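You operate a simulated robot arm through the tools that you are given. There is no shell and no other tool. Be economical: measure what you need, move in short steps, check, and stop when the job is done.

You run a simulated robot arm. Do the job below in one go: nothing can be reset, and whatever is moved stays where it is left.

## Task
Take the yellow clip labelled "local" from the despatch bench top and put it on top of the orange mask. Put the blue cap on top of the orange filter on the despatch bench top. Put the blue bottle from the despatch bench top on the carton card. Do these in any order. Set down upright: blue bottle.

It is judged by the outcome, as a careful person would: the job done as asked, and still so three seconds after it is handed in. It fails if anything else is knocked over, pushed out of place, dropped, spilled or broken. A push-on lid holds only when it is set on centred and level and pressed home; a screw cap is set on level and turned clockwise until tight.

## Robot
A 7-joint arm with a two-finger parallel gripper, fixed in place. Base frame: the origin is at the foot of the arm, x ahead of it, y to its left, z up; the work surface is at about z = 800. Readings come in mm, degrees, newtons and seconds.
With the tool pointing down near the work surface it reaches from about 340 to 760 mm from the base axis. Its first joint turns from -115.0 to 115.0 degrees. Payload 3.91 kg.
The TCP is the grasp point between the finger pads, 30 mm short of the fingertips. In the tool frame z runs along the fingers and y along their closing line. The gripper opens to 110 mm. The fingers are 20 mm wide and 10 mm thick; the gripper's body (48 by 112 mm) begins 55 mm behind the TCP.
Orientation is told as [roll, pitch, yaw] about the base's x, y, z axes, in that order, counted from this pose: with the fingers straight down and closing along the base's y, the tool's x points along the base's -x, its y along +y and its z along -z.

## Interface
- The arm moves only by the tool servo_tool. Its argument "targets" is a list of rows, each an object of numbers (a shift or turn left out is 0, a gripper value left out holds the last): "x", "y", "z": the shift along the tool's x, y, z in mm; "wx", "wy", "wz": the turn, a rotation vector about the tool's x, y, z in degrees. In form: [{"x": .., "y": .., "z": .., "wx": .., "wy": .., "wz": ..}, ...]. A call has 1 to 8 rows; each row shifts and turns the commanded pose from where the row before left it, along the tool's axes as they then stand. "grip" is the opening in per cent of the stroke, from 0 (shut) to 100 (fully open), set as the call begins (left out, the last holds). Rows are played at 5 a second. More than 50 mm and 8.6 degrees between two rows, or a gripper value outside its range, and nothing of the call is played. Where a pose cannot be reached the arm comes as near as it can. A force on the tool above 40 N (or 10 N above the force at the start of the call, whichever is more), or a blocked arm, ends the call early, and 0.2 s more pass. The fingers move at their own pace (about 108 mm/s each) and stop on an object; they squeeze with about 38 N. The grip force told is the motor's: it shows also when the fingers shut on nothing. Time passes only in rows, and 0.2 s behind the last, so rows that do not move let the fingers close. The reply holds the time, the measured pose of the TCP, the force on the tool along the base axes, the opening and the grip force, in the units named above and with some noise, with the torque about the TCP (base axes, N m) and any sound that the robot's microphone picked up, and new pictures: "views" is both (left out), scene, wrist or none.
- Cameras (640 x 400 px; columns grow to the right, rows downward): "scene" is fixed at [50.2, -648.7, 1379.8]; the picture's right is [0.89, -0.45, 0.00], its down [-0.17, -0.35, -0.92] and it looks along [0.41, 0.82, -0.39] (base axes); focal length 366 px, centre (320, 200). "wrist" rides on the gripper at [72, 17, -103] in the tool frame; the picture's right is [-0.23, 0.97, 0.00], its down [-0.76, -0.18, -0.62] and it looks along [-0.61, -0.14, 0.78] (tool axes); focal length 222 px, centre (320, 200). There is no depth. A picture from a camera that has moved, and an enlarged one, comes with that camera's place and axes in the base frame and with its lens.
- lift_body(by): slides the trunk up (or, below 0, down) by that many mm; the arm rides with it, the base frame stays. It gives what a move gives, with no picture.
- close_up(camera, box): a new picture of the part [left, top, right, bottom] of that camera's present view, enlarged. The clock stands still meanwhile.
- job_done(): hands the job in; it is judged then, once.

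Work in short steps. Places have to be worked out from the pictures, the camera data and where the tool is seen: move nearer, look again, correct. Check each grasp and each placing, and mend what went wrong. You have 120 turns and 200 pictures in all, those below and enlarged ones among them. Open the gripper and draw the arm clear of the work before you hand the job in, unless the task says otherwise; then end with one line.

The tools are called after "Request:" as a command line: name --argument value ..., lists and objects as JSON in quotes. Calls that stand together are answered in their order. servo_tool: Moves the arm, as the interface text tells. Its arguments: {"type":"object","properties":{"targets":{"type":"array"},"grip":{"type":"number"},"views":{"type":"string","enum":["both","scene","wrist","none"]}},"required":["targets"]} The other tools are called the same way: lift_body (by) slides the trunk up or down; close_up (camera, box) takes an enlarged picture of a part of a camera's view; job_done () hands the job in.

At the start:

```text
time: 0.0
tool_pos: [394.0, 357.6, 1044.4]
ee_rot: [-0.1, 0.0, 0.1]
force: [-0.9, 0.1, 0.5]
ft_torque: [-0.01, -0.01, 0.01]
opening: 110.0
grasp_force: 0.0
trunk travel left (down, up): [-725.0, 265.0]
```

scene: 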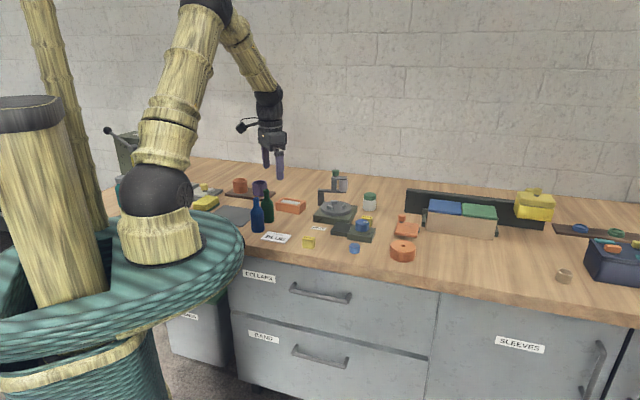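
wrist: 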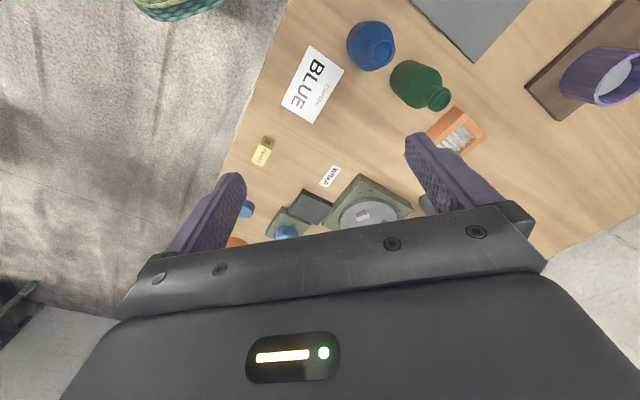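

I start by enlarging the scene to identify the objects.

Request:
close_up --camera "scene" --box '[180, 160, 310, 250]'

Request:
close_up --camera "scene" --box '[290, 165, 430, 270]'

Request:
close_up --camera "scene" --box '[500, 180, 640, 290]'

Request:
close_up --camera "wrist" --box '[220, 0, 480, 250]'

```text
4.44 times, centred on (245, 205) of scene
camera zoom: at [50.2, -648.7, 1379.8], right [0.89, -0.45, 0.0], down [-0.17, -0.35, -0.92], along [0.41, 0.82, -0.39], focal length 1628 px, centre (653, 178)
```

zoom: 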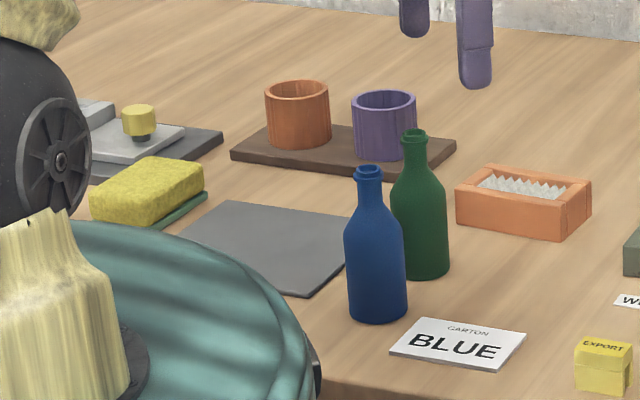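

```text
3.81 times, centred on (360, 218) of scene
camera zoom: at [50.2, -648.7, 1379.8], right [0.89, -0.45, 0.0], down [-0.17, -0.35, -0.92], along [0.41, 0.82, -0.39], focal length 1396 px, centre (168, 133)
```

zoom: 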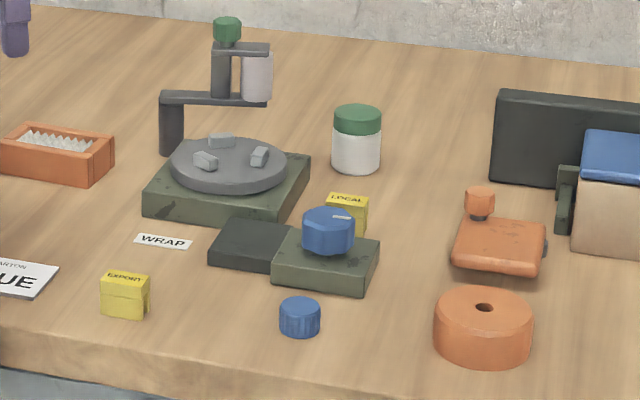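

```text
3.64 times, centred on (570, 235) of scene
camera zoom: at [50.2, -648.7, 1379.8], right [0.89, -0.45, 0.0], down [-0.17, -0.35, -0.92], along [0.41, 0.82, -0.39], focal length 1332 px, centre (-589, 73)
```

zoom: 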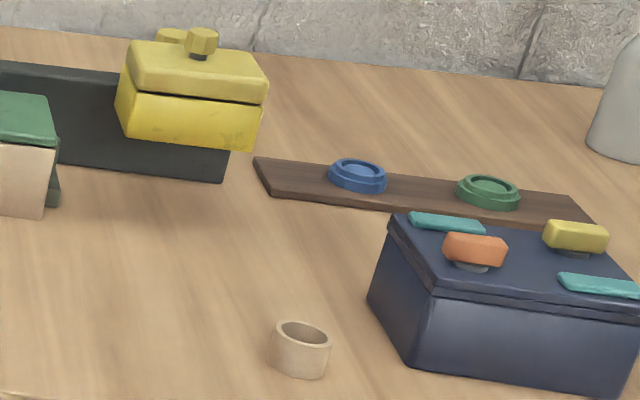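

```text
1.60 times, centred on (350, 125) of wrist
camera zoom: at [321.2, 373.8, 1148.5], right [0.23, 0.97, 0.0], down [0.76, -0.18, 0.62], along [0.61, -0.14, -0.78], focal length 355 px, centre (272, 320)
```

zoom: 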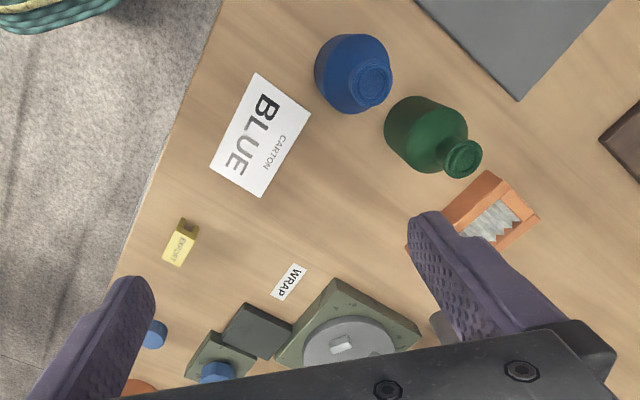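

Next I move over the centre of the bench at this height to see the orange things and the LOCAL clip from above.

Request:
servo_tool --targets '[{"x": -40, "y": -25}, {"x": -40, "y": -25}, {"x": -40, "y": -25}, {"x": -40, "y": -25}, {"x": -20, "y": -20}]' --views "wrist"

```text
time: 1.2
tool_pos: [574.0, 238.0, 1045.3]
ee_rot: [0.0, -0.1, 0.1]
force: [0.2, 0.2, -0.7]
ft_torque: [-0.01, 0.01, -0.02]
opening: 110.2
grasp_force: 0.0
trunk travel left (down, up): [-725.0, 265.0]
camera wrist: at [501.5, 253.1, 1148.8], right [0.23, 0.97, 0.0], down [0.76, -0.18, 0.62], along [0.61, -0.14, -0.78], focal length 222 px, centre (320, 200)
```

wrist: 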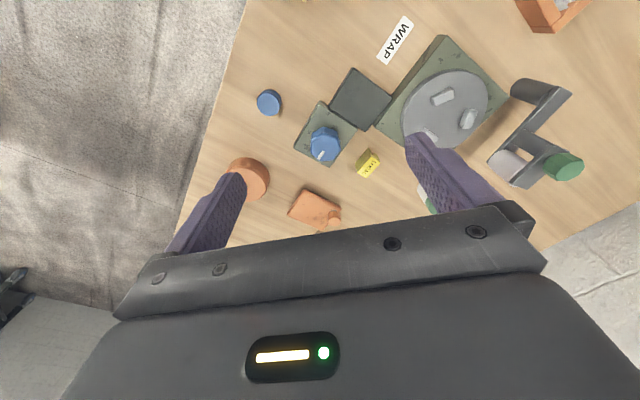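

Request:
close_up --camera "wrist" --box '[220, 60, 420, 250]'

Request:
close_up --camera "scene" --box '[375, 200, 435, 270]'

Request:
close_up --camera "scene" --box '[220, 165, 310, 225]'

```text
2.11 times, centred on (320, 155) of wrist
camera zoom: at [501.5, 253.1, 1148.8], right [0.23, 0.97, 0.0], down [0.76, -0.18, 0.62], along [0.61, -0.14, -0.78], focal length 468 px, centre (320, 295)
```

zoom: 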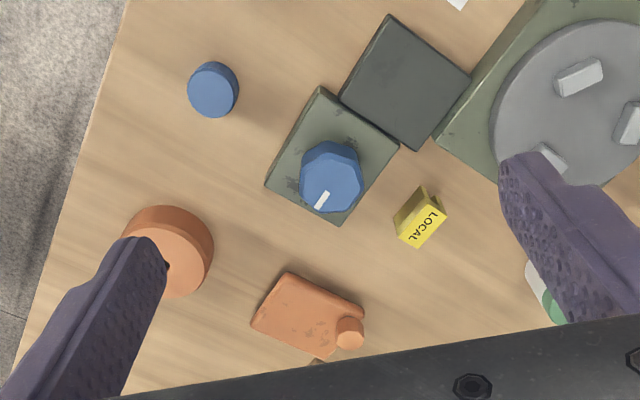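

```text
5.71 times, centred on (405, 235) of scene
camera zoom: at [50.2, -648.7, 1379.8], right [0.89, -0.45, 0.0], down [-0.17, -0.35, -0.92], along [0.41, 0.82, -0.39], focal length 2094 px, centre (-166, 0)
```

zoom: 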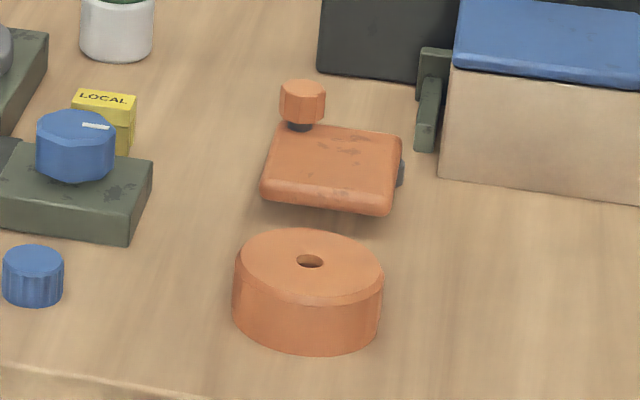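

```text
6.67 times, centred on (265, 195) of scene
camera zoom: at [50.2, -648.7, 1379.8], right [0.89, -0.45, 0.0], down [-0.17, -0.35, -0.92], along [0.41, 0.82, -0.39], focal length 2443 px, centre (687, 233)
```

zoom: 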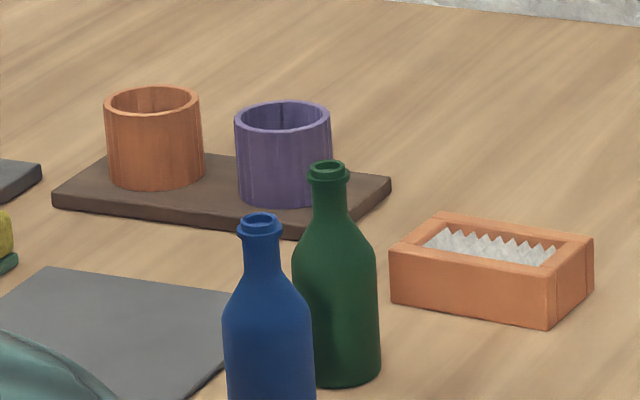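

I need a closer look at the orange slab, the disc and the pleated box to decide which one is the mask and which the filter. I'll move nearer.

Request:
servo_tool --targets '[{"x": -35, "y": -18}, {"x": -35, "y": -18, "z": 20}, {"x": -30, "y": -18, "z": 20}]' --views "wrist"

```text
time: 2.0
tool_pos: [674.8, 183.8, 1003.5]
ee_rot: [0.0, 0.0, 0.0]
force: [0.2, -0.2, -0.4]
ft_torque: [-0.01, 0.03, -0.01]
opening: 109.9
grasp_force: 0.1
trunk travel left (down, up): [-725.0, 265.0]
camera wrist: at [602.0, 199.0, 1107.5], right [0.23, 0.97, 0.0], down [0.76, -0.18, 0.62], along [0.61, -0.14, -0.78], focal length 222 px, centre (320, 200)
```

wrist: 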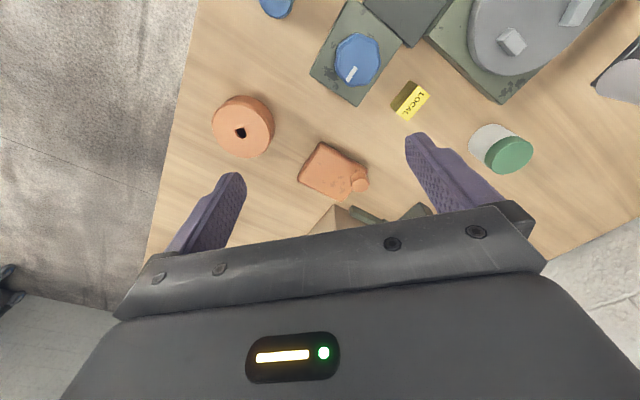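

Request:
close_up --camera "wrist" --box '[200, 70, 440, 220]'

Request:
close_up --camera "scene" --box '[390, 205, 425, 240]'

Request:
close_up --camera "scene" --box '[100, 150, 250, 230]'

```text
2.67 times, centred on (320, 145) of wrist
camera zoom: at [602.0, 199.0, 1107.5], right [0.23, 0.97, 0.0], down [0.76, -0.18, 0.62], along [0.61, -0.14, -0.78], focal length 592 px, centre (320, 347)
```

zoom: 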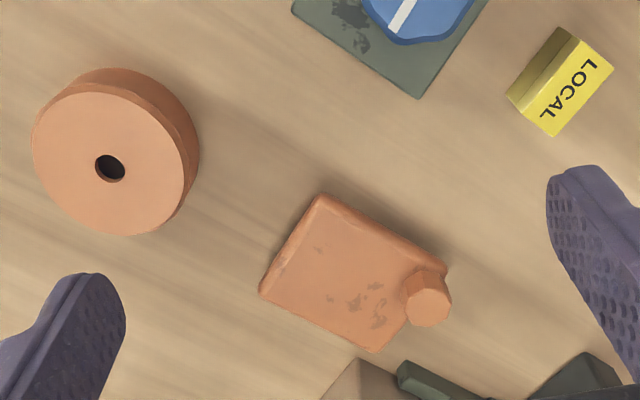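

```text
11.43 times, centred on (408, 222) of scene
camera zoom: at [50.2, -648.7, 1379.8], right [0.89, -0.45, 0.0], down [-0.17, -0.35, -0.92], along [0.41, 0.82, -0.39], focal length 4188 px, centre (-680, -57)
```

zoom: 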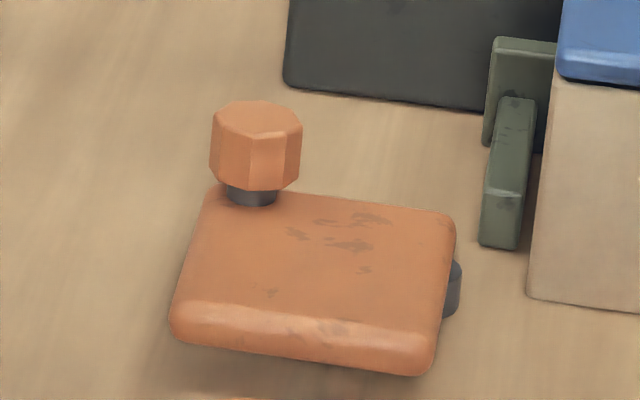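

```text
4.27 times, centred on (175, 190) of scene
camera zoom: at [50.2, -648.7, 1379.8], right [0.89, -0.45, 0.0], down [-0.17, -0.35, -0.92], along [0.41, 0.82, -0.39], focal length 1563 px, centre (939, 243)
```

zoom: 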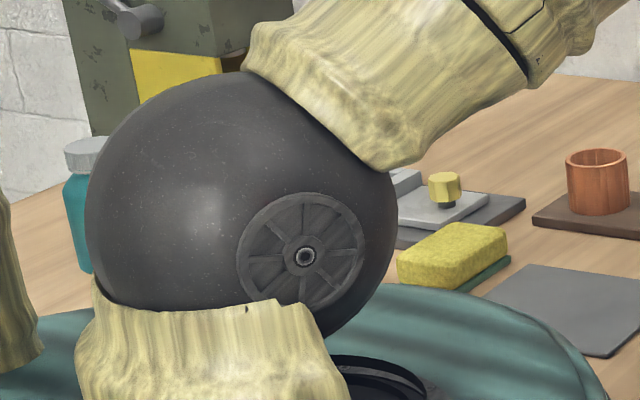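

The slab has a knob and a grey lug, so it's worth seeing from an oblique angle. I lower slightly and tilt the fingers forward so the wrist camera looks ahead.

Request:
servo_tool --targets '[{"z": 20, "x": 20, "wy": -8}, {"wy": -8}, {"wy": -8}, {"wy": -8}, {"wy": -8}]' --views "wrist"

```text
time: 3.2
tool_pos: [652.8, 185.0, 986.3]
ee_rot: [0.0, -40.1, 0.0]
force: [-0.5, -0.4, 0.5]
ft_torque: [-0.01, 0.04, -0.01]
opening: 110.0
grasp_force: 0.0
trunk travel left (down, up): [-725.0, 265.0]
camera wrist: at [531.2, 200.4, 1018.1], right [0.17, 0.97, 0.15], down [0.18, -0.18, 0.97], along [0.97, -0.14, -0.21], focal length 222 px, centre (320, 200)
```

wrist: 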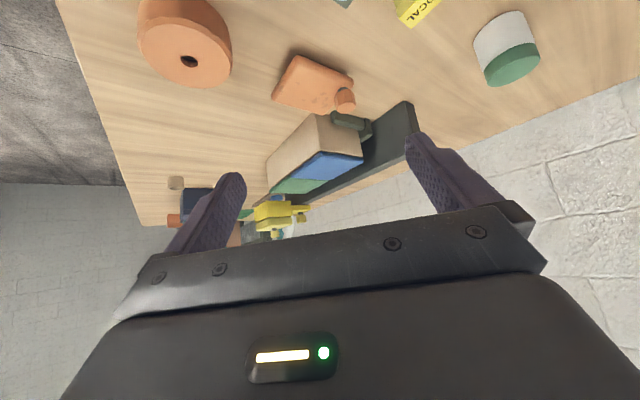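

Request:
close_up --camera "wrist" --box '[250, 40, 400, 130]'

Request:
close_up --camera "wrist" --box '[130, 160, 330, 260]'

```text
4.27 times, centred on (325, 85) of wrist
camera zoom: at [531.2, 200.4, 1018.1], right [0.17, 0.97, 0.15], down [0.18, -0.18, 0.97], along [0.97, -0.14, -0.21], focal length 948 px, centre (299, 691)
```

zoom: 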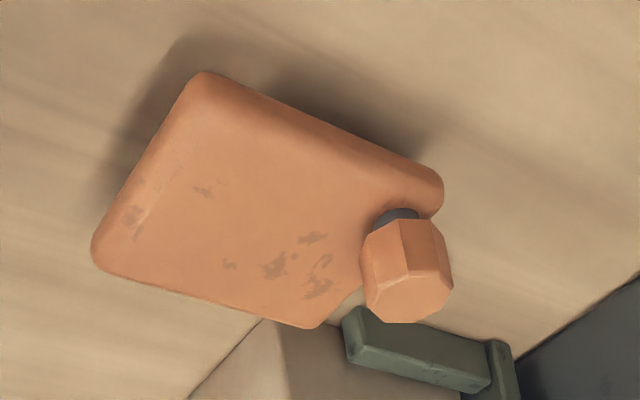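

```text
3.20 times, centred on (230, 210) of wrist
camera zoom: at [531.2, 200.4, 1018.1], right [0.17, 0.97, 0.15], down [0.18, -0.18, 0.97], along [0.97, -0.14, -0.21], focal length 711 px, centre (608, 168)
```

zoom: 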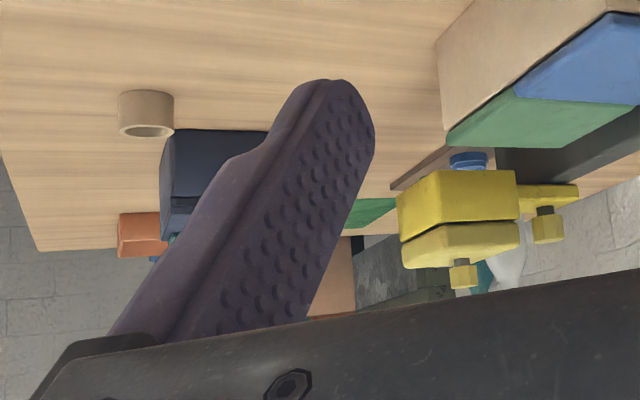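

The slab looks like a device with a knob. I tilt back upright, rise, and go to look at the pleated box.

Request:
servo_tool --targets '[{"wy": 8}, {"wy": 8}, {"wy": 8}, {"wy": 8}, {"wy": 8}, {"x": 30, "z": -40}, {"x": 35, "z": -40}, {"x": 35, "y": 20}]' --views "none"

Request:
servo_tool --targets '[{"x": 25, "y": 40}, {"x": 25, "y": 40}, {"y": 45}, {"y": 45}, {"y": 45}, {"y": 45}, {"z": 20}]' --views "wrist"

```text
refused: row 7 steps farther than a row can; nothing moved
```

```text
time: 4.8
tool_pos: [628.7, 445.0, 937.4]
ee_rot: [0.0, -40.0, -0.1]
force: [0.2, -0.1, -0.4]
ft_torque: [-0.03, -0.05, -0.01]
opening: 110.1
grasp_force: 0.0
trunk travel left (down, up): [-725.0, 265.0]
camera wrist: at [507.3, 459.8, 969.6], right [0.17, 0.97, 0.15], down [0.18, -0.18, 0.97], along [0.97, -0.14, -0.21], focal length 222 px, centre (320, 200)
```

wrist: 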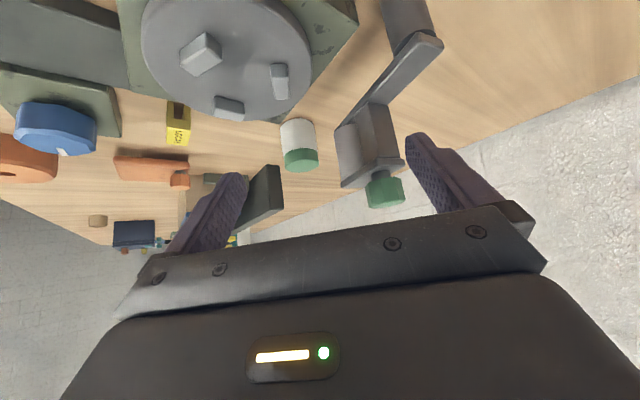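

The first call was refused, so the second ran while still tilted and left the gripper near the post. Nothing was touched. I back straight out along the tool axis and then level the tool.

Request:
servo_tool --targets '[{"z": -45}, {"z": -45}, {"z": -45}, {"wy": 8}, {"wy": 8}, {"wy": 8}, {"wy": 8}, {"wy": 8}]' --views "both"

```text
time: 6.6
tool_pos: [543.0, 444.5, 1040.8]
ee_rot: [0.0, 0.2, 0.1]
force: [-0.4, 0.2, -0.2]
ft_torque: [-0.04, -0.02, 0.03]
opening: 110.1
grasp_force: 0.0
trunk travel left (down, up): [-725.0, 265.0]
camera wrist: at [469.8, 460.0, 1144.2], right [0.23, 0.97, 0.0], down [0.76, -0.18, 0.62], along [0.6, -0.14, -0.78], focal length 222 px, centre (320, 200)
```

scene: 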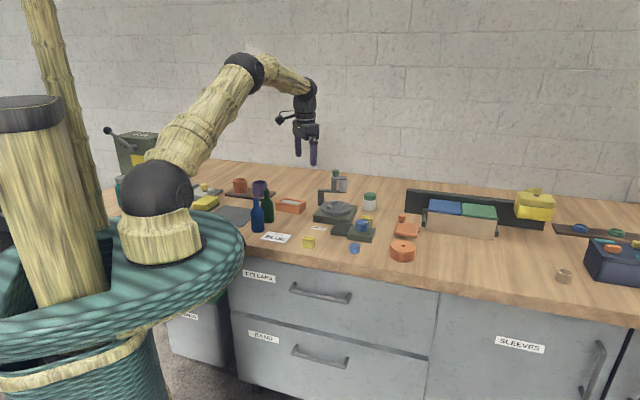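
wrist: 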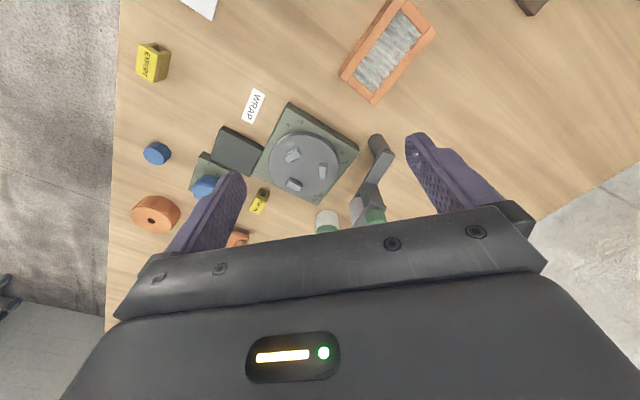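

Request:
close_up --camera "wrist" --box '[320, 0, 460, 110]'

Request:
servo_tool --targets '[{"x": 35, "y": 35}, {"x": 35, "y": 35}, {"x": 35, "y": 35}, {"x": 35, "y": 35}]' --views "wrist"

```text
3.64 times, centred on (390, 55) of wrist
camera zoom: at [469.8, 460.0, 1144.2], right [0.23, 0.97, 0.0], down [0.76, -0.18, 0.62], along [0.6, -0.14, -0.78], focal length 808 px, centre (66, 727)
```

zoom: 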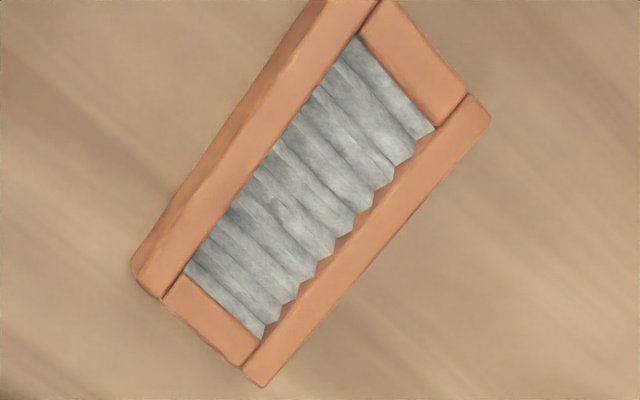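

```text
time: 7.6
tool_pos: [399.3, 584.4, 1040.9]
ee_rot: [-0.1, 0.0, 0.0]
force: [0.0, 0.6, 0.5]
ft_torque: [-0.05, -0.01, 0.05]
opening: 109.8
grasp_force: 0.2
trunk travel left (down, up): [-725.0, 265.0]
camera wrist: at [326.1, 599.9, 1143.9], right [0.23, 0.97, 0.0], down [0.76, -0.18, 0.62], along [0.61, -0.14, -0.78], focal length 222 px, centre (320, 200)
```

wrist: 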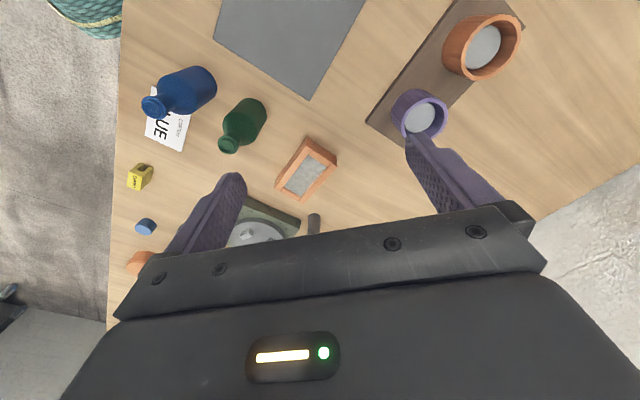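

The pleated frame is plainly an air filter. I scan further left for a better mask candidate.

Request:
servo_tool --targets '[{"x": 40, "y": 25}, {"x": 40, "y": 25}, {"x": 40, "y": 25}, {"x": 40, "y": 25}, {"x": 40, "y": 0}, {"x": 40, "y": 0}]' --views "both"

```text
time: 9.0
tool_pos: [155.9, 670.2, 1039.3]
ee_rot: [0.0, 0.0, 0.0]
force: [0.1, -0.4, -0.2]
ft_torque: [0.0, 0.0, -0.01]
opening: 110.0
grasp_force: 0.1
out of reach, approached as far as the arm can: row 4
trunk travel left (down, up): [-725.0, 265.0]
camera wrist: at [83.5, 686.7, 1143.3], right [0.23, 0.97, 0.0], down [0.76, -0.18, 0.62], along [0.61, -0.14, -0.78], focal length 222 px, centre (320, 200)
```

scene: 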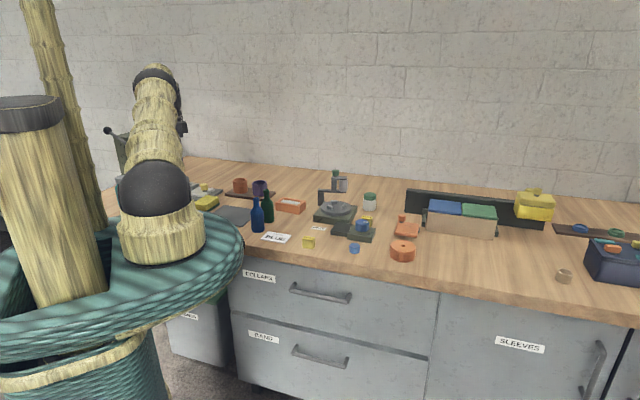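
wrist: 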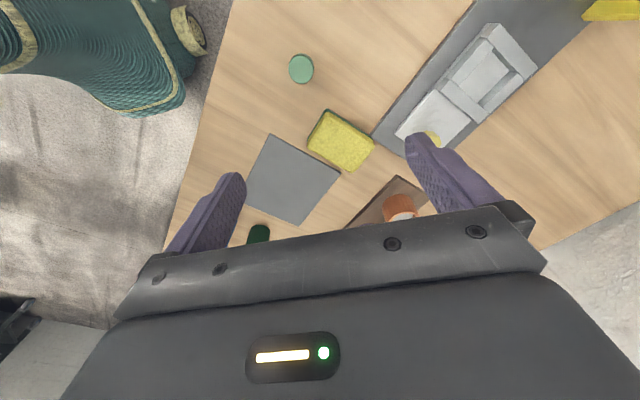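

No better candidate is in reach here. I move on to the blue bottle at about (353, 424) and turn the gripper so the fingers close across the line between the two bottles.

Request:
servo_tool --targets '[{"x": -25, "y": -31}, {"x": -25, "y": -31}, {"x": -25, "y": -31}, {"x": -25, "y": -31}, {"x": -25, "y": -31}, {"x": -24, "y": -31, "wz": -8}, {"x": -24, "y": -30, "wz": -8}, {"x": -24, "y": -30, "wz": -8}]' --views "none"

Request:
servo_tool --targets '[{"wz": -8}, {"wz": -8}, {"wz": -8}]' --grip 75 --views "both"

```text
time: 10.8
tool_pos: [367.2, 437.6, 1040.4]
ee_rot: [0.2, 0.0, 24.2]
force: [-0.8, -0.4, -0.5]
ft_torque: [-0.01, 0.04, 0.01]
opening: 110.2
grasp_force: 0.0
trunk travel left (down, up): [-725.0, 265.0]
```

```text
time: 11.6
tool_pos: [366.5, 437.4, 1038.9]
ee_rot: [0.0, 0.1, 48.1]
force: [-0.3, 0.6, 0.4]
ft_torque: [-0.04, 0.02, 0.04]
opening: 82.6
grasp_force: 0.1
trunk travel left (down, up): [-725.0, 265.0]
camera wrist: at [305.6, 393.5, 1143.3], right [-0.57, 0.82, 0.0], down [0.64, 0.45, 0.62], along [0.51, 0.36, -0.78], focal length 222 px, centre (320, 200)
```

scene: 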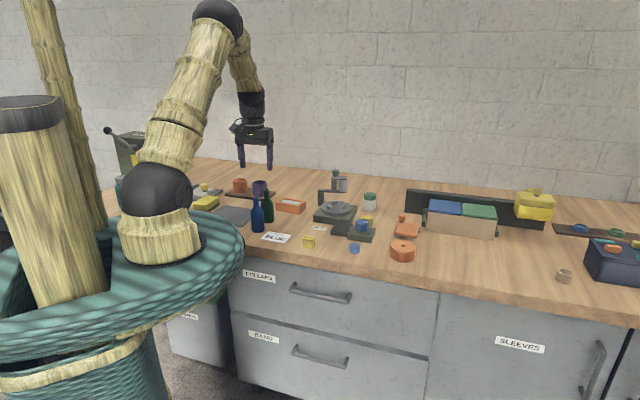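
wrist: 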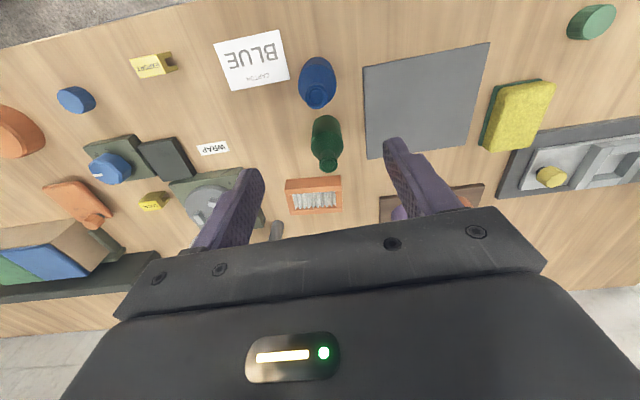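

The blue bottle's neck is at about (351, 422). I shift over it and descend partway.

Request:
servo_tool --targets '[{"x": 21.8, "y": 1.2}, {"z": 40}, {"z": 40}]' --views "both"

```text
time: 12.4
tool_pos: [350.9, 422.9, 959.5]
ee_rot: [0.0, 0.0, 48.1]
force: [-0.6, 0.1, -0.1]
ft_torque: [-0.01, 0.02, -0.01]
opening: 82.5
grasp_force: 0.0
trunk travel left (down, up): [-725.0, 265.0]
camera wrist: at [290.3, 379.2, 1062.9], right [-0.57, 0.82, 0.0], down [0.64, 0.45, 0.62], along [0.51, 0.36, -0.78], focal length 222 px, centre (320, 200)
```

scene: 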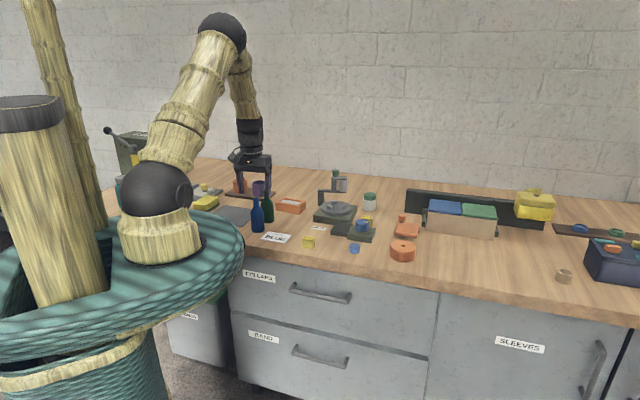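
wrist: 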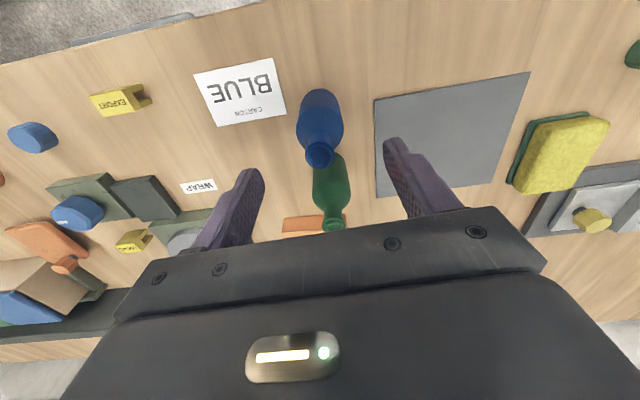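

Aligned within about 3 mm. I correct that and go down to about z = 876.

Request:
servo_tool --targets '[{"x": 3, "y": -0.5, "z": 30}, {"z": 30}, {"z": 23}]' --views "both"

```text
time: 13.2
tool_pos: [348.2, 420.4, 876.3]
ee_rot: [0.1, 0.0, 48.0]
force: [-1.1, -0.2, 0.3]
ft_torque: [0.01, 0.0, -0.01]
opening: 82.2
grasp_force: 0.0
trunk travel left (down, up): [-725.0, 265.0]
camera wrist: at [288.5, 376.1, 979.4], right [-0.57, 0.82, 0.0], down [0.64, 0.45, 0.62], along [0.51, 0.36, -0.78], focal length 222 px, centre (320, 200)
```

scene: 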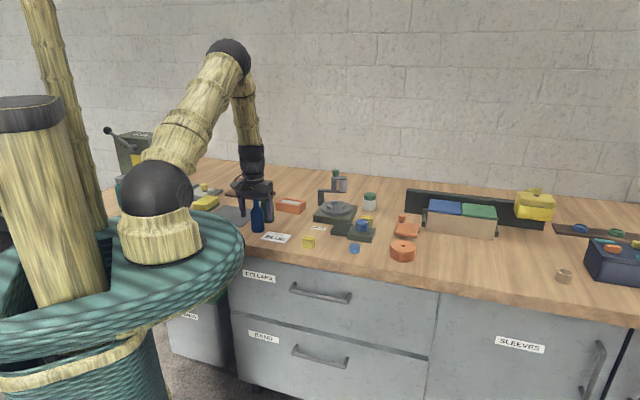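
wrist: 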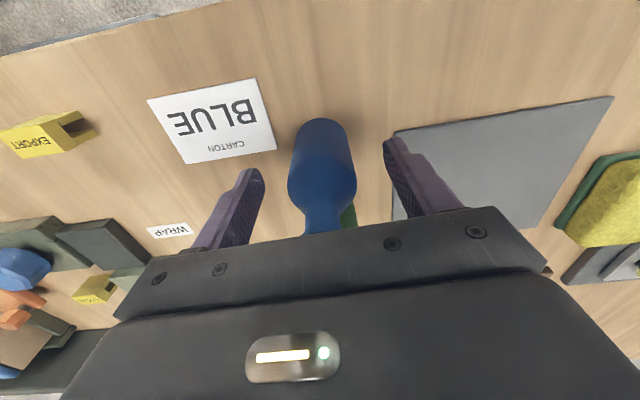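

Request:
close_up --camera "scene" --box '[225, 165, 305, 245]'

```text
5.00 times, centred on (265, 205) of scene
camera zoom: at [50.2, -648.7, 1379.8], right [0.89, -0.45, 0.0], down [-0.17, -0.35, -0.92], along [0.41, 0.82, -0.39], focal length 1832 px, centre (595, 175)
```

zoom: 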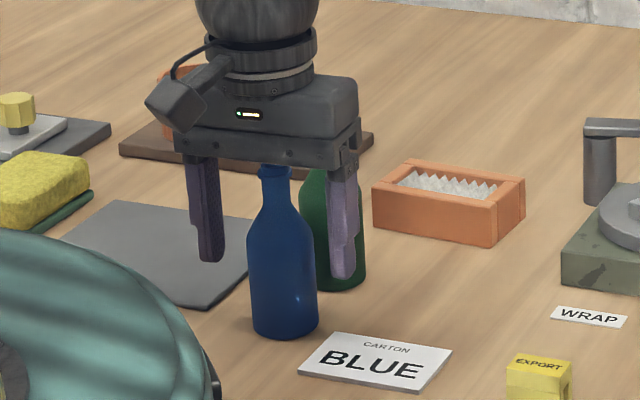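

The fingertips reach well below the shoulder and the palm is just above the neck. I close.

Request:
servo_tool --targets '[{"z": 2}, {}, {}, {}]' --grip 0 --views "none"

Request:
servo_tool --targets '[{"z": -20}, {"z": -20}]' --views "both"

```text
time: 14.2
tool_pos: [349.4, 419.0, 874.3]
ee_rot: [0.0, -0.1, 47.9]
force: [0.8, 1.2, 5.5]
ft_torque: [0.07, -0.06, 0.04]
opening: 42.5
grasp_force: 38.3
trunk travel left (down, up): [-725.0, 265.0]
```

```text
time: 14.8
tool_pos: [349.4, 418.8, 914.8]
ee_rot: [0.0, 0.0, 48.0]
force: [0.1, -0.6, -2.4]
ft_torque: [0.0, 0.05, 0.02]
opening: 42.5
grasp_force: 38.3
trunk travel left (down, up): [-725.0, 265.0]
camera wrist: at [288.4, 374.7, 1018.4], right [-0.57, 0.82, 0.0], down [0.64, 0.45, 0.62], along [0.51, 0.36, -0.78], focal length 222 px, centre (320, 200)
```

scene: 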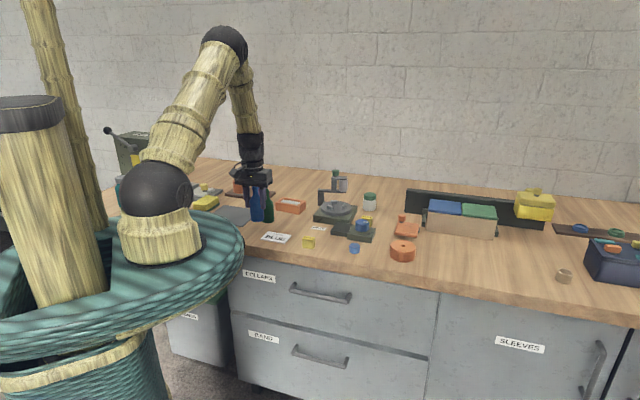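
wrist: 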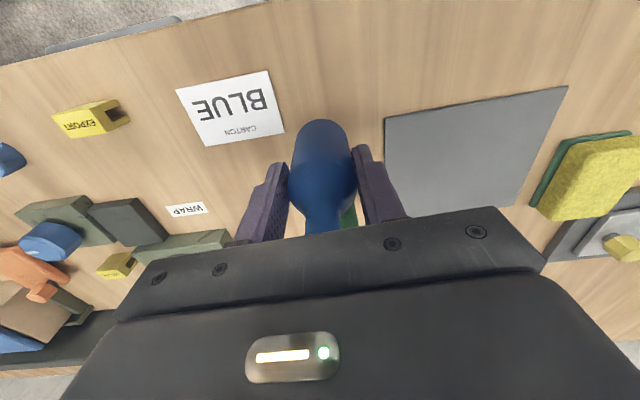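

The bottle is held. The card centre works out at (389.5, 346) from its corners, so I carry it there and lower.

Request:
servo_tool --targets '[{"x": 9, "y": -26}, {"x": 9, "y": -26}, {"x": 9.5, "y": -26.6}, {}, {"z": 20}, {"z": 12}]' --views "both"

```text
time: 16.2
tool_pos: [389.7, 346.0, 882.0]
ee_rot: [0.0, 0.1, 47.9]
force: [-0.1, -0.4, -0.9]
ft_torque: [-0.01, 0.0, 0.0]
opening: 42.4
grasp_force: 37.9
trunk travel left (down, up): [-725.0, 265.0]
camera wrist: at [329.1, 302.8, 985.4], right [-0.57, 0.82, 0.0], down [0.64, 0.45, 0.62], along [0.51, 0.36, -0.78], focal length 222 px, centre (320, 200)
```

scene: 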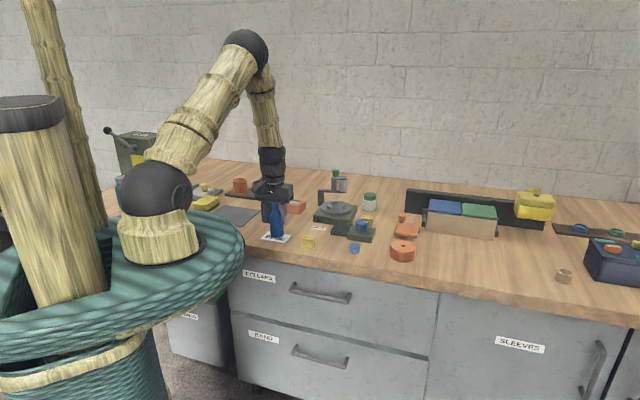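
wrist: 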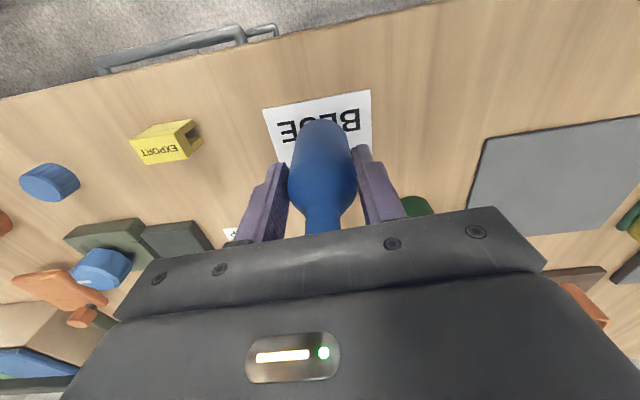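

I lower in small steps until contact.

Request:
servo_tool --targets '[{"z": 2}, {"z": 1.5}, {"z": 1}]' --views "none"

Request:
close_up --camera "scene" --box '[235, 175, 315, 255]'

```text
time: 17.0
tool_pos: [390.1, 346.7, 878.0]
ee_rot: [0.1, -0.1, 48.0]
force: [0.1, -0.6, 3.2]
ft_torque: [0.0, 0.04, 0.02]
opening: 42.3
grasp_force: 37.8
trunk travel left (down, up): [-725.0, 265.0]
```

```text
5.00 times, centred on (275, 215) of scene
camera zoom: at [50.2, -648.7, 1379.8], right [0.89, -0.45, 0.0], down [-0.17, -0.35, -0.92], along [0.41, 0.82, -0.39], focal length 1832 px, centre (545, 125)
```

zoom: 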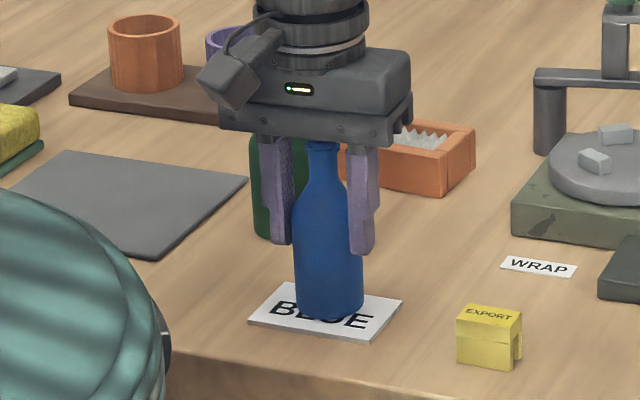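

Contact is felt and the bottle is centred on the card. I open the gripper and rise.

Request:
servo_tool --targets '[{}, {}, {"z": -30}, {"z": -45}, {"z": -45}, {"z": -45}]' --grip 70 --views "both"

```text
time: 18.4
tool_pos: [389.2, 343.8, 1042.8]
ee_rot: [0.0, 0.0, 48.0]
force: [-0.3, 0.3, -0.5]
ft_torque: [0.02, 0.0, -0.01]
opening: 77.2
grasp_force: 0.0
trunk travel left (down, up): [-725.0, 265.0]
camera wrist: at [328.0, 300.8, 1146.7], right [-0.57, 0.82, 0.0], down [0.64, 0.45, 0.62], along [0.51, 0.36, -0.78], focal length 222 px, centre (320, 200)
```

scene: 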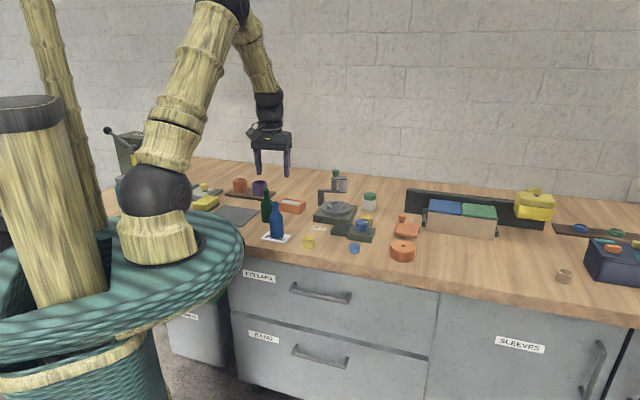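
wrist: 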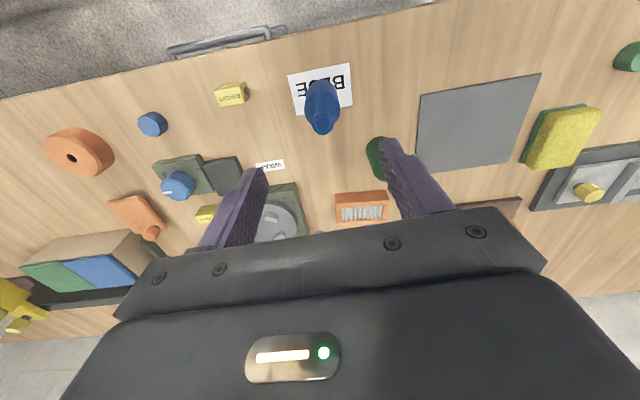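

The bottle stands on the card. Next is the blue cap at about (570, 166): I go above it, where I can also look at the disc more closely.

Request:
servo_tool --targets '[{"x": 2, "y": -42}, {"x": 2, "y": -42}, {"x": 2, "y": -42}, {"x": 2, "y": -42}, {"x": 2, "y": -42}, {"y": -42}, {"z": 45}, {"z": 45}]' --views "wrist"

Request:
close_up --camera "wrist" --box '[130, 40, 330, 240]'

```text
time: 20.2
tool_pos: [571.0, 169.3, 951.2]
ee_rot: [0.0, 0.1, 48.1]
force: [-0.6, 0.7, 0.3]
ft_torque: [-0.01, 0.0, -0.01]
opening: 77.2
grasp_force: 0.0
trunk travel left (down, up): [-725.0, 265.0]
camera wrist: at [510.3, 125.8, 1055.2], right [-0.57, 0.82, 0.0], down [0.64, 0.45, 0.62], along [0.51, 0.36, -0.78], focal length 222 px, centre (320, 200)
```

wrist: 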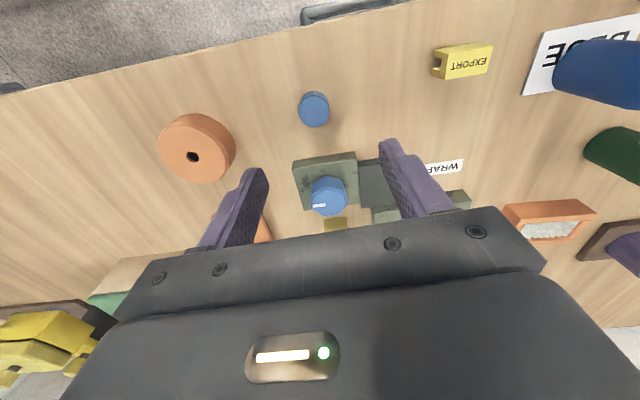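

```text
2.00 times, centred on (230, 140) of wrist
camera zoom: at [510.3, 125.8, 1055.2], right [-0.57, 0.82, 0.0], down [0.64, 0.45, 0.62], along [0.51, 0.36, -0.78], focal length 444 px, centre (500, 320)
```

zoom: 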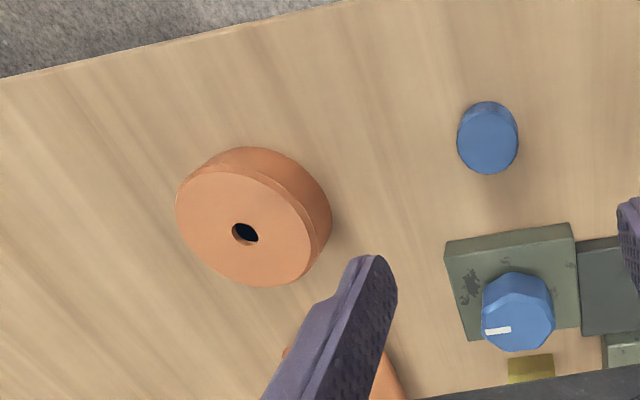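

The disc is plain with a hole. The cap is at about (570, 161); I align over it and descend.

Request:
servo_tool --targets '[{"x": 6.6, "y": -4.6, "z": 20}, {"z": 30}, {"z": 30}]' --grip 60 --views "wrist"

```text
time: 21.0
tool_pos: [569.3, 161.6, 870.2]
ee_rot: [0.0, -0.1, 48.1]
force: [0.2, -0.1, 0.9]
ft_torque: [-0.02, 0.01, 0.03]
opening: 65.9
grasp_force: 0.2
trunk travel left (down, up): [-725.0, 265.0]
camera wrist: at [508.8, 118.4, 975.2], right [-0.57, 0.82, 0.0], down [0.64, 0.45, 0.62], along [0.51, 0.36, -0.78], focal length 222 px, centre (320, 200)
```

wrist: 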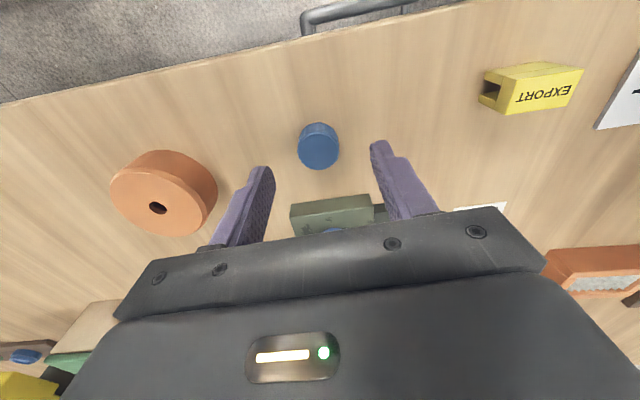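

The cap is close to centred. I make a small correction, go down to z = 834 and grip.

Request:
servo_tool --targets '[{"x": -3, "y": -1.5, "z": 18}, {"z": 18}, {}]' --views "wrist"

Request:
servo_tool --targets '[{}, {}, {}]' --grip 0 --views "none"

Request:
servo_tool --targets '[{"z": -30}, {"z": -45}]' --views "both"

```text
time: 21.8
tool_pos: [571.9, 163.4, 838.1]
ee_rot: [0.0, 0.0, 48.0]
force: [-0.4, 0.1, 0.3]
ft_torque: [0.01, -0.01, 0.03]
opening: 65.9
grasp_force: 0.1
trunk travel left (down, up): [-725.0, 265.0]
camera wrist: at [510.8, 119.8, 940.0], right [-0.57, 0.82, 0.0], down [0.64, 0.45, 0.62], along [0.51, 0.36, -0.78], focal length 222 px, centre (320, 200)
```

wrist: 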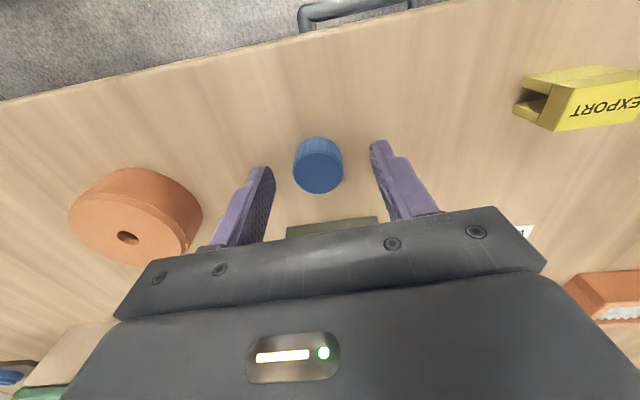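

```text
time: 22.6
tool_pos: [571.2, 163.4, 836.2]
ee_rot: [0.0, 0.0, 48.1]
force: [0.0, -0.3, -0.9]
ft_torque: [-0.03, 0.01, 0.02]
opening: 29.7
grasp_force: 37.9
trunk travel left (down, up): [-725.0, 265.0]
```

```text
time: 23.2
tool_pos: [570.9, 163.8, 912.0]
ee_rot: [0.0, 0.1, 48.0]
force: [0.2, 1.0, 0.0]
ft_torque: [-0.04, 0.01, -0.03]
opening: 29.5
grasp_force: 38.0
trunk travel left (down, up): [-725.0, 265.0]
camera wrist: at [509.5, 119.7, 1015.3], right [-0.57, 0.82, 0.0], down [0.64, 0.45, 0.62], along [0.51, 0.36, -0.78], focal length 222 px, centre (320, 200)
```

scene: 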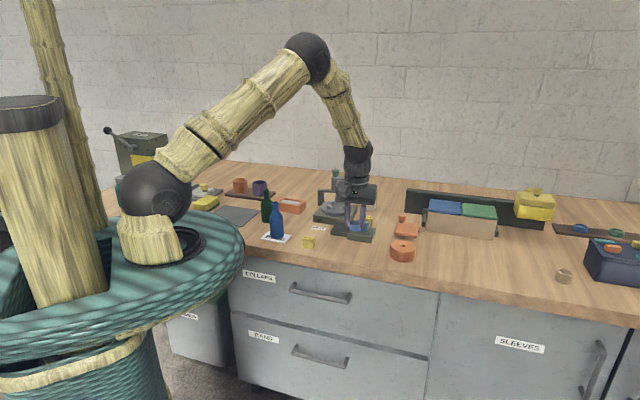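
wrist: 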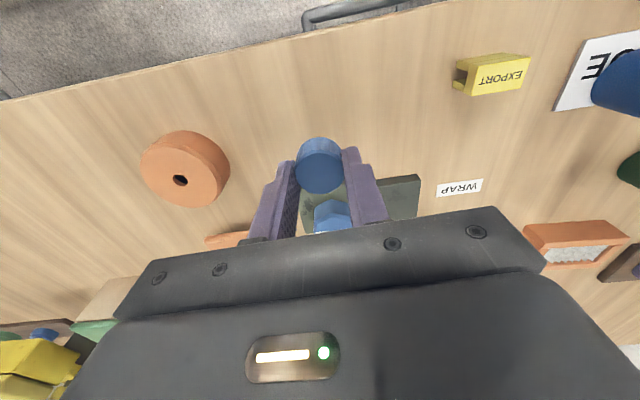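

Cap gripped. I rise and carry it over to the filter at about (513, 532).

Request:
servo_tool --targets '[{"z": -43}, {"z": -43}, {"z": -43}]' --views "none"

Request:
servo_tool --targets '[{"x": -29.3, "y": 36}, {"x": -29.3, "y": 36}, {"x": -29.3, "y": 36}, {"x": -29.3, "y": 36}, {"x": -29.3, "y": 36}, {"x": -29.3, "y": 36}, {"x": -29.3, "y": 36}, {"x": -29.3, "y": 36}]' --views "wrist"

```text
time: 24.0
tool_pos: [569.9, 162.5, 1040.7]
ee_rot: [0.1, 0.0, 48.0]
force: [0.0, 0.0, 0.4]
ft_torque: [0.01, 0.01, 0.03]
opening: 29.7
grasp_force: 37.9
trunk travel left (down, up): [-725.0, 265.0]
```

```text
time: 25.8
tool_pos: [512.1, 530.4, 1038.7]
ee_rot: [0.0, 0.2, 48.0]
force: [1.4, 0.6, 0.1]
ft_torque: [-0.04, 0.06, 0.01]
opening: 29.5
grasp_force: 37.9
trunk travel left (down, up): [-725.0, 265.0]
camera wrist: at [451.4, 487.7, 1143.0], right [-0.57, 0.82, 0.0], down [0.64, 0.45, 0.62], along [0.51, 0.35, -0.78], focal length 222 px, centre (320, 200)
```

wrist: 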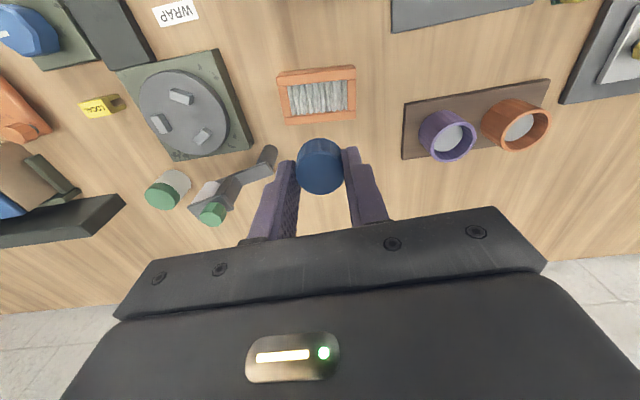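

The filter opening's centre is at about (515, 531). I shift slightly, allowing for the cap sitting a few mm off the TCP, and descend partway.

Request:
servo_tool --targets '[{"x": -6, "y": -1, "z": 30}, {"z": 40}, {"z": 40}, {"z": 20}]' --views "both"

Request:
close_up --camera "wrist" --box '[240, 80, 400, 220]'

Request:
close_up --camera "scene" --box '[255, 160, 335, 230]'

```text
time: 26.8
tool_pos: [515.5, 533.2, 910.9]
ee_rot: [0.0, 0.1, 48.0]
force: [-0.1, -0.7, -0.3]
ft_torque: [0.01, 0.02, 0.01]
opening: 29.4
grasp_force: 38.1
out of reach, approached as far as the arm can: row 1
trunk travel left (down, up): [-725.0, 265.0]
camera wrist: at [455.5, 489.1, 1013.5], right [-0.57, 0.82, 0.0], down [0.64, 0.45, 0.62], along [0.51, 0.36, -0.78], focal length 222 px, centre (320, 200)
```

scene: 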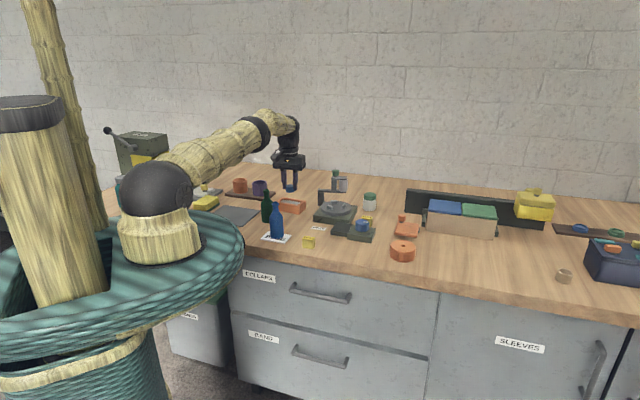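
wrist: 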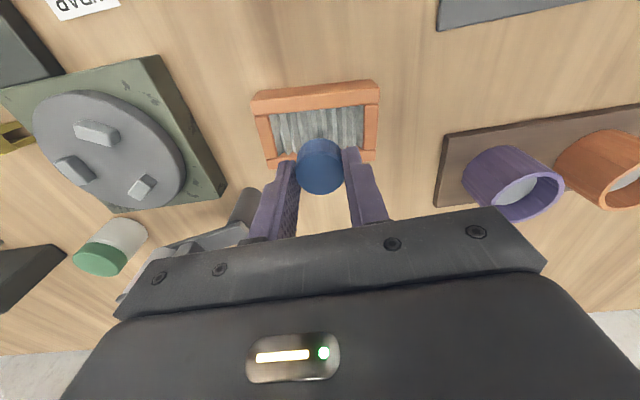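

```text
2.86 times, centred on (320, 150) of wrist
camera zoom: at [455.5, 489.1, 1013.5], right [-0.57, 0.82, 0.0], down [0.64, 0.45, 0.62], along [0.51, 0.36, -0.78], focal length 635 px, centre (320, 343)
```

zoom: 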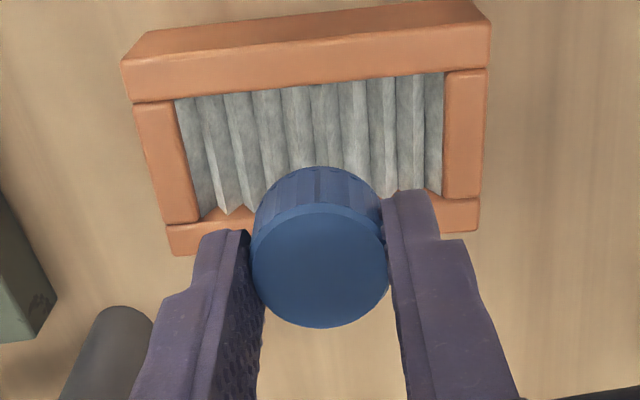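

```text
5.71 times, centred on (295, 195) of scene
camera zoom: at [50.2, -648.7, 1379.8], right [0.89, -0.45, 0.0], down [-0.17, -0.35, -0.92], along [0.41, 0.82, -0.39], focal length 2094 px, centre (463, 229)
```

zoom: 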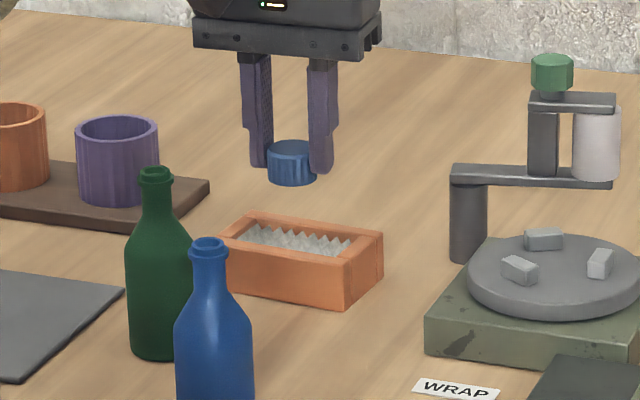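

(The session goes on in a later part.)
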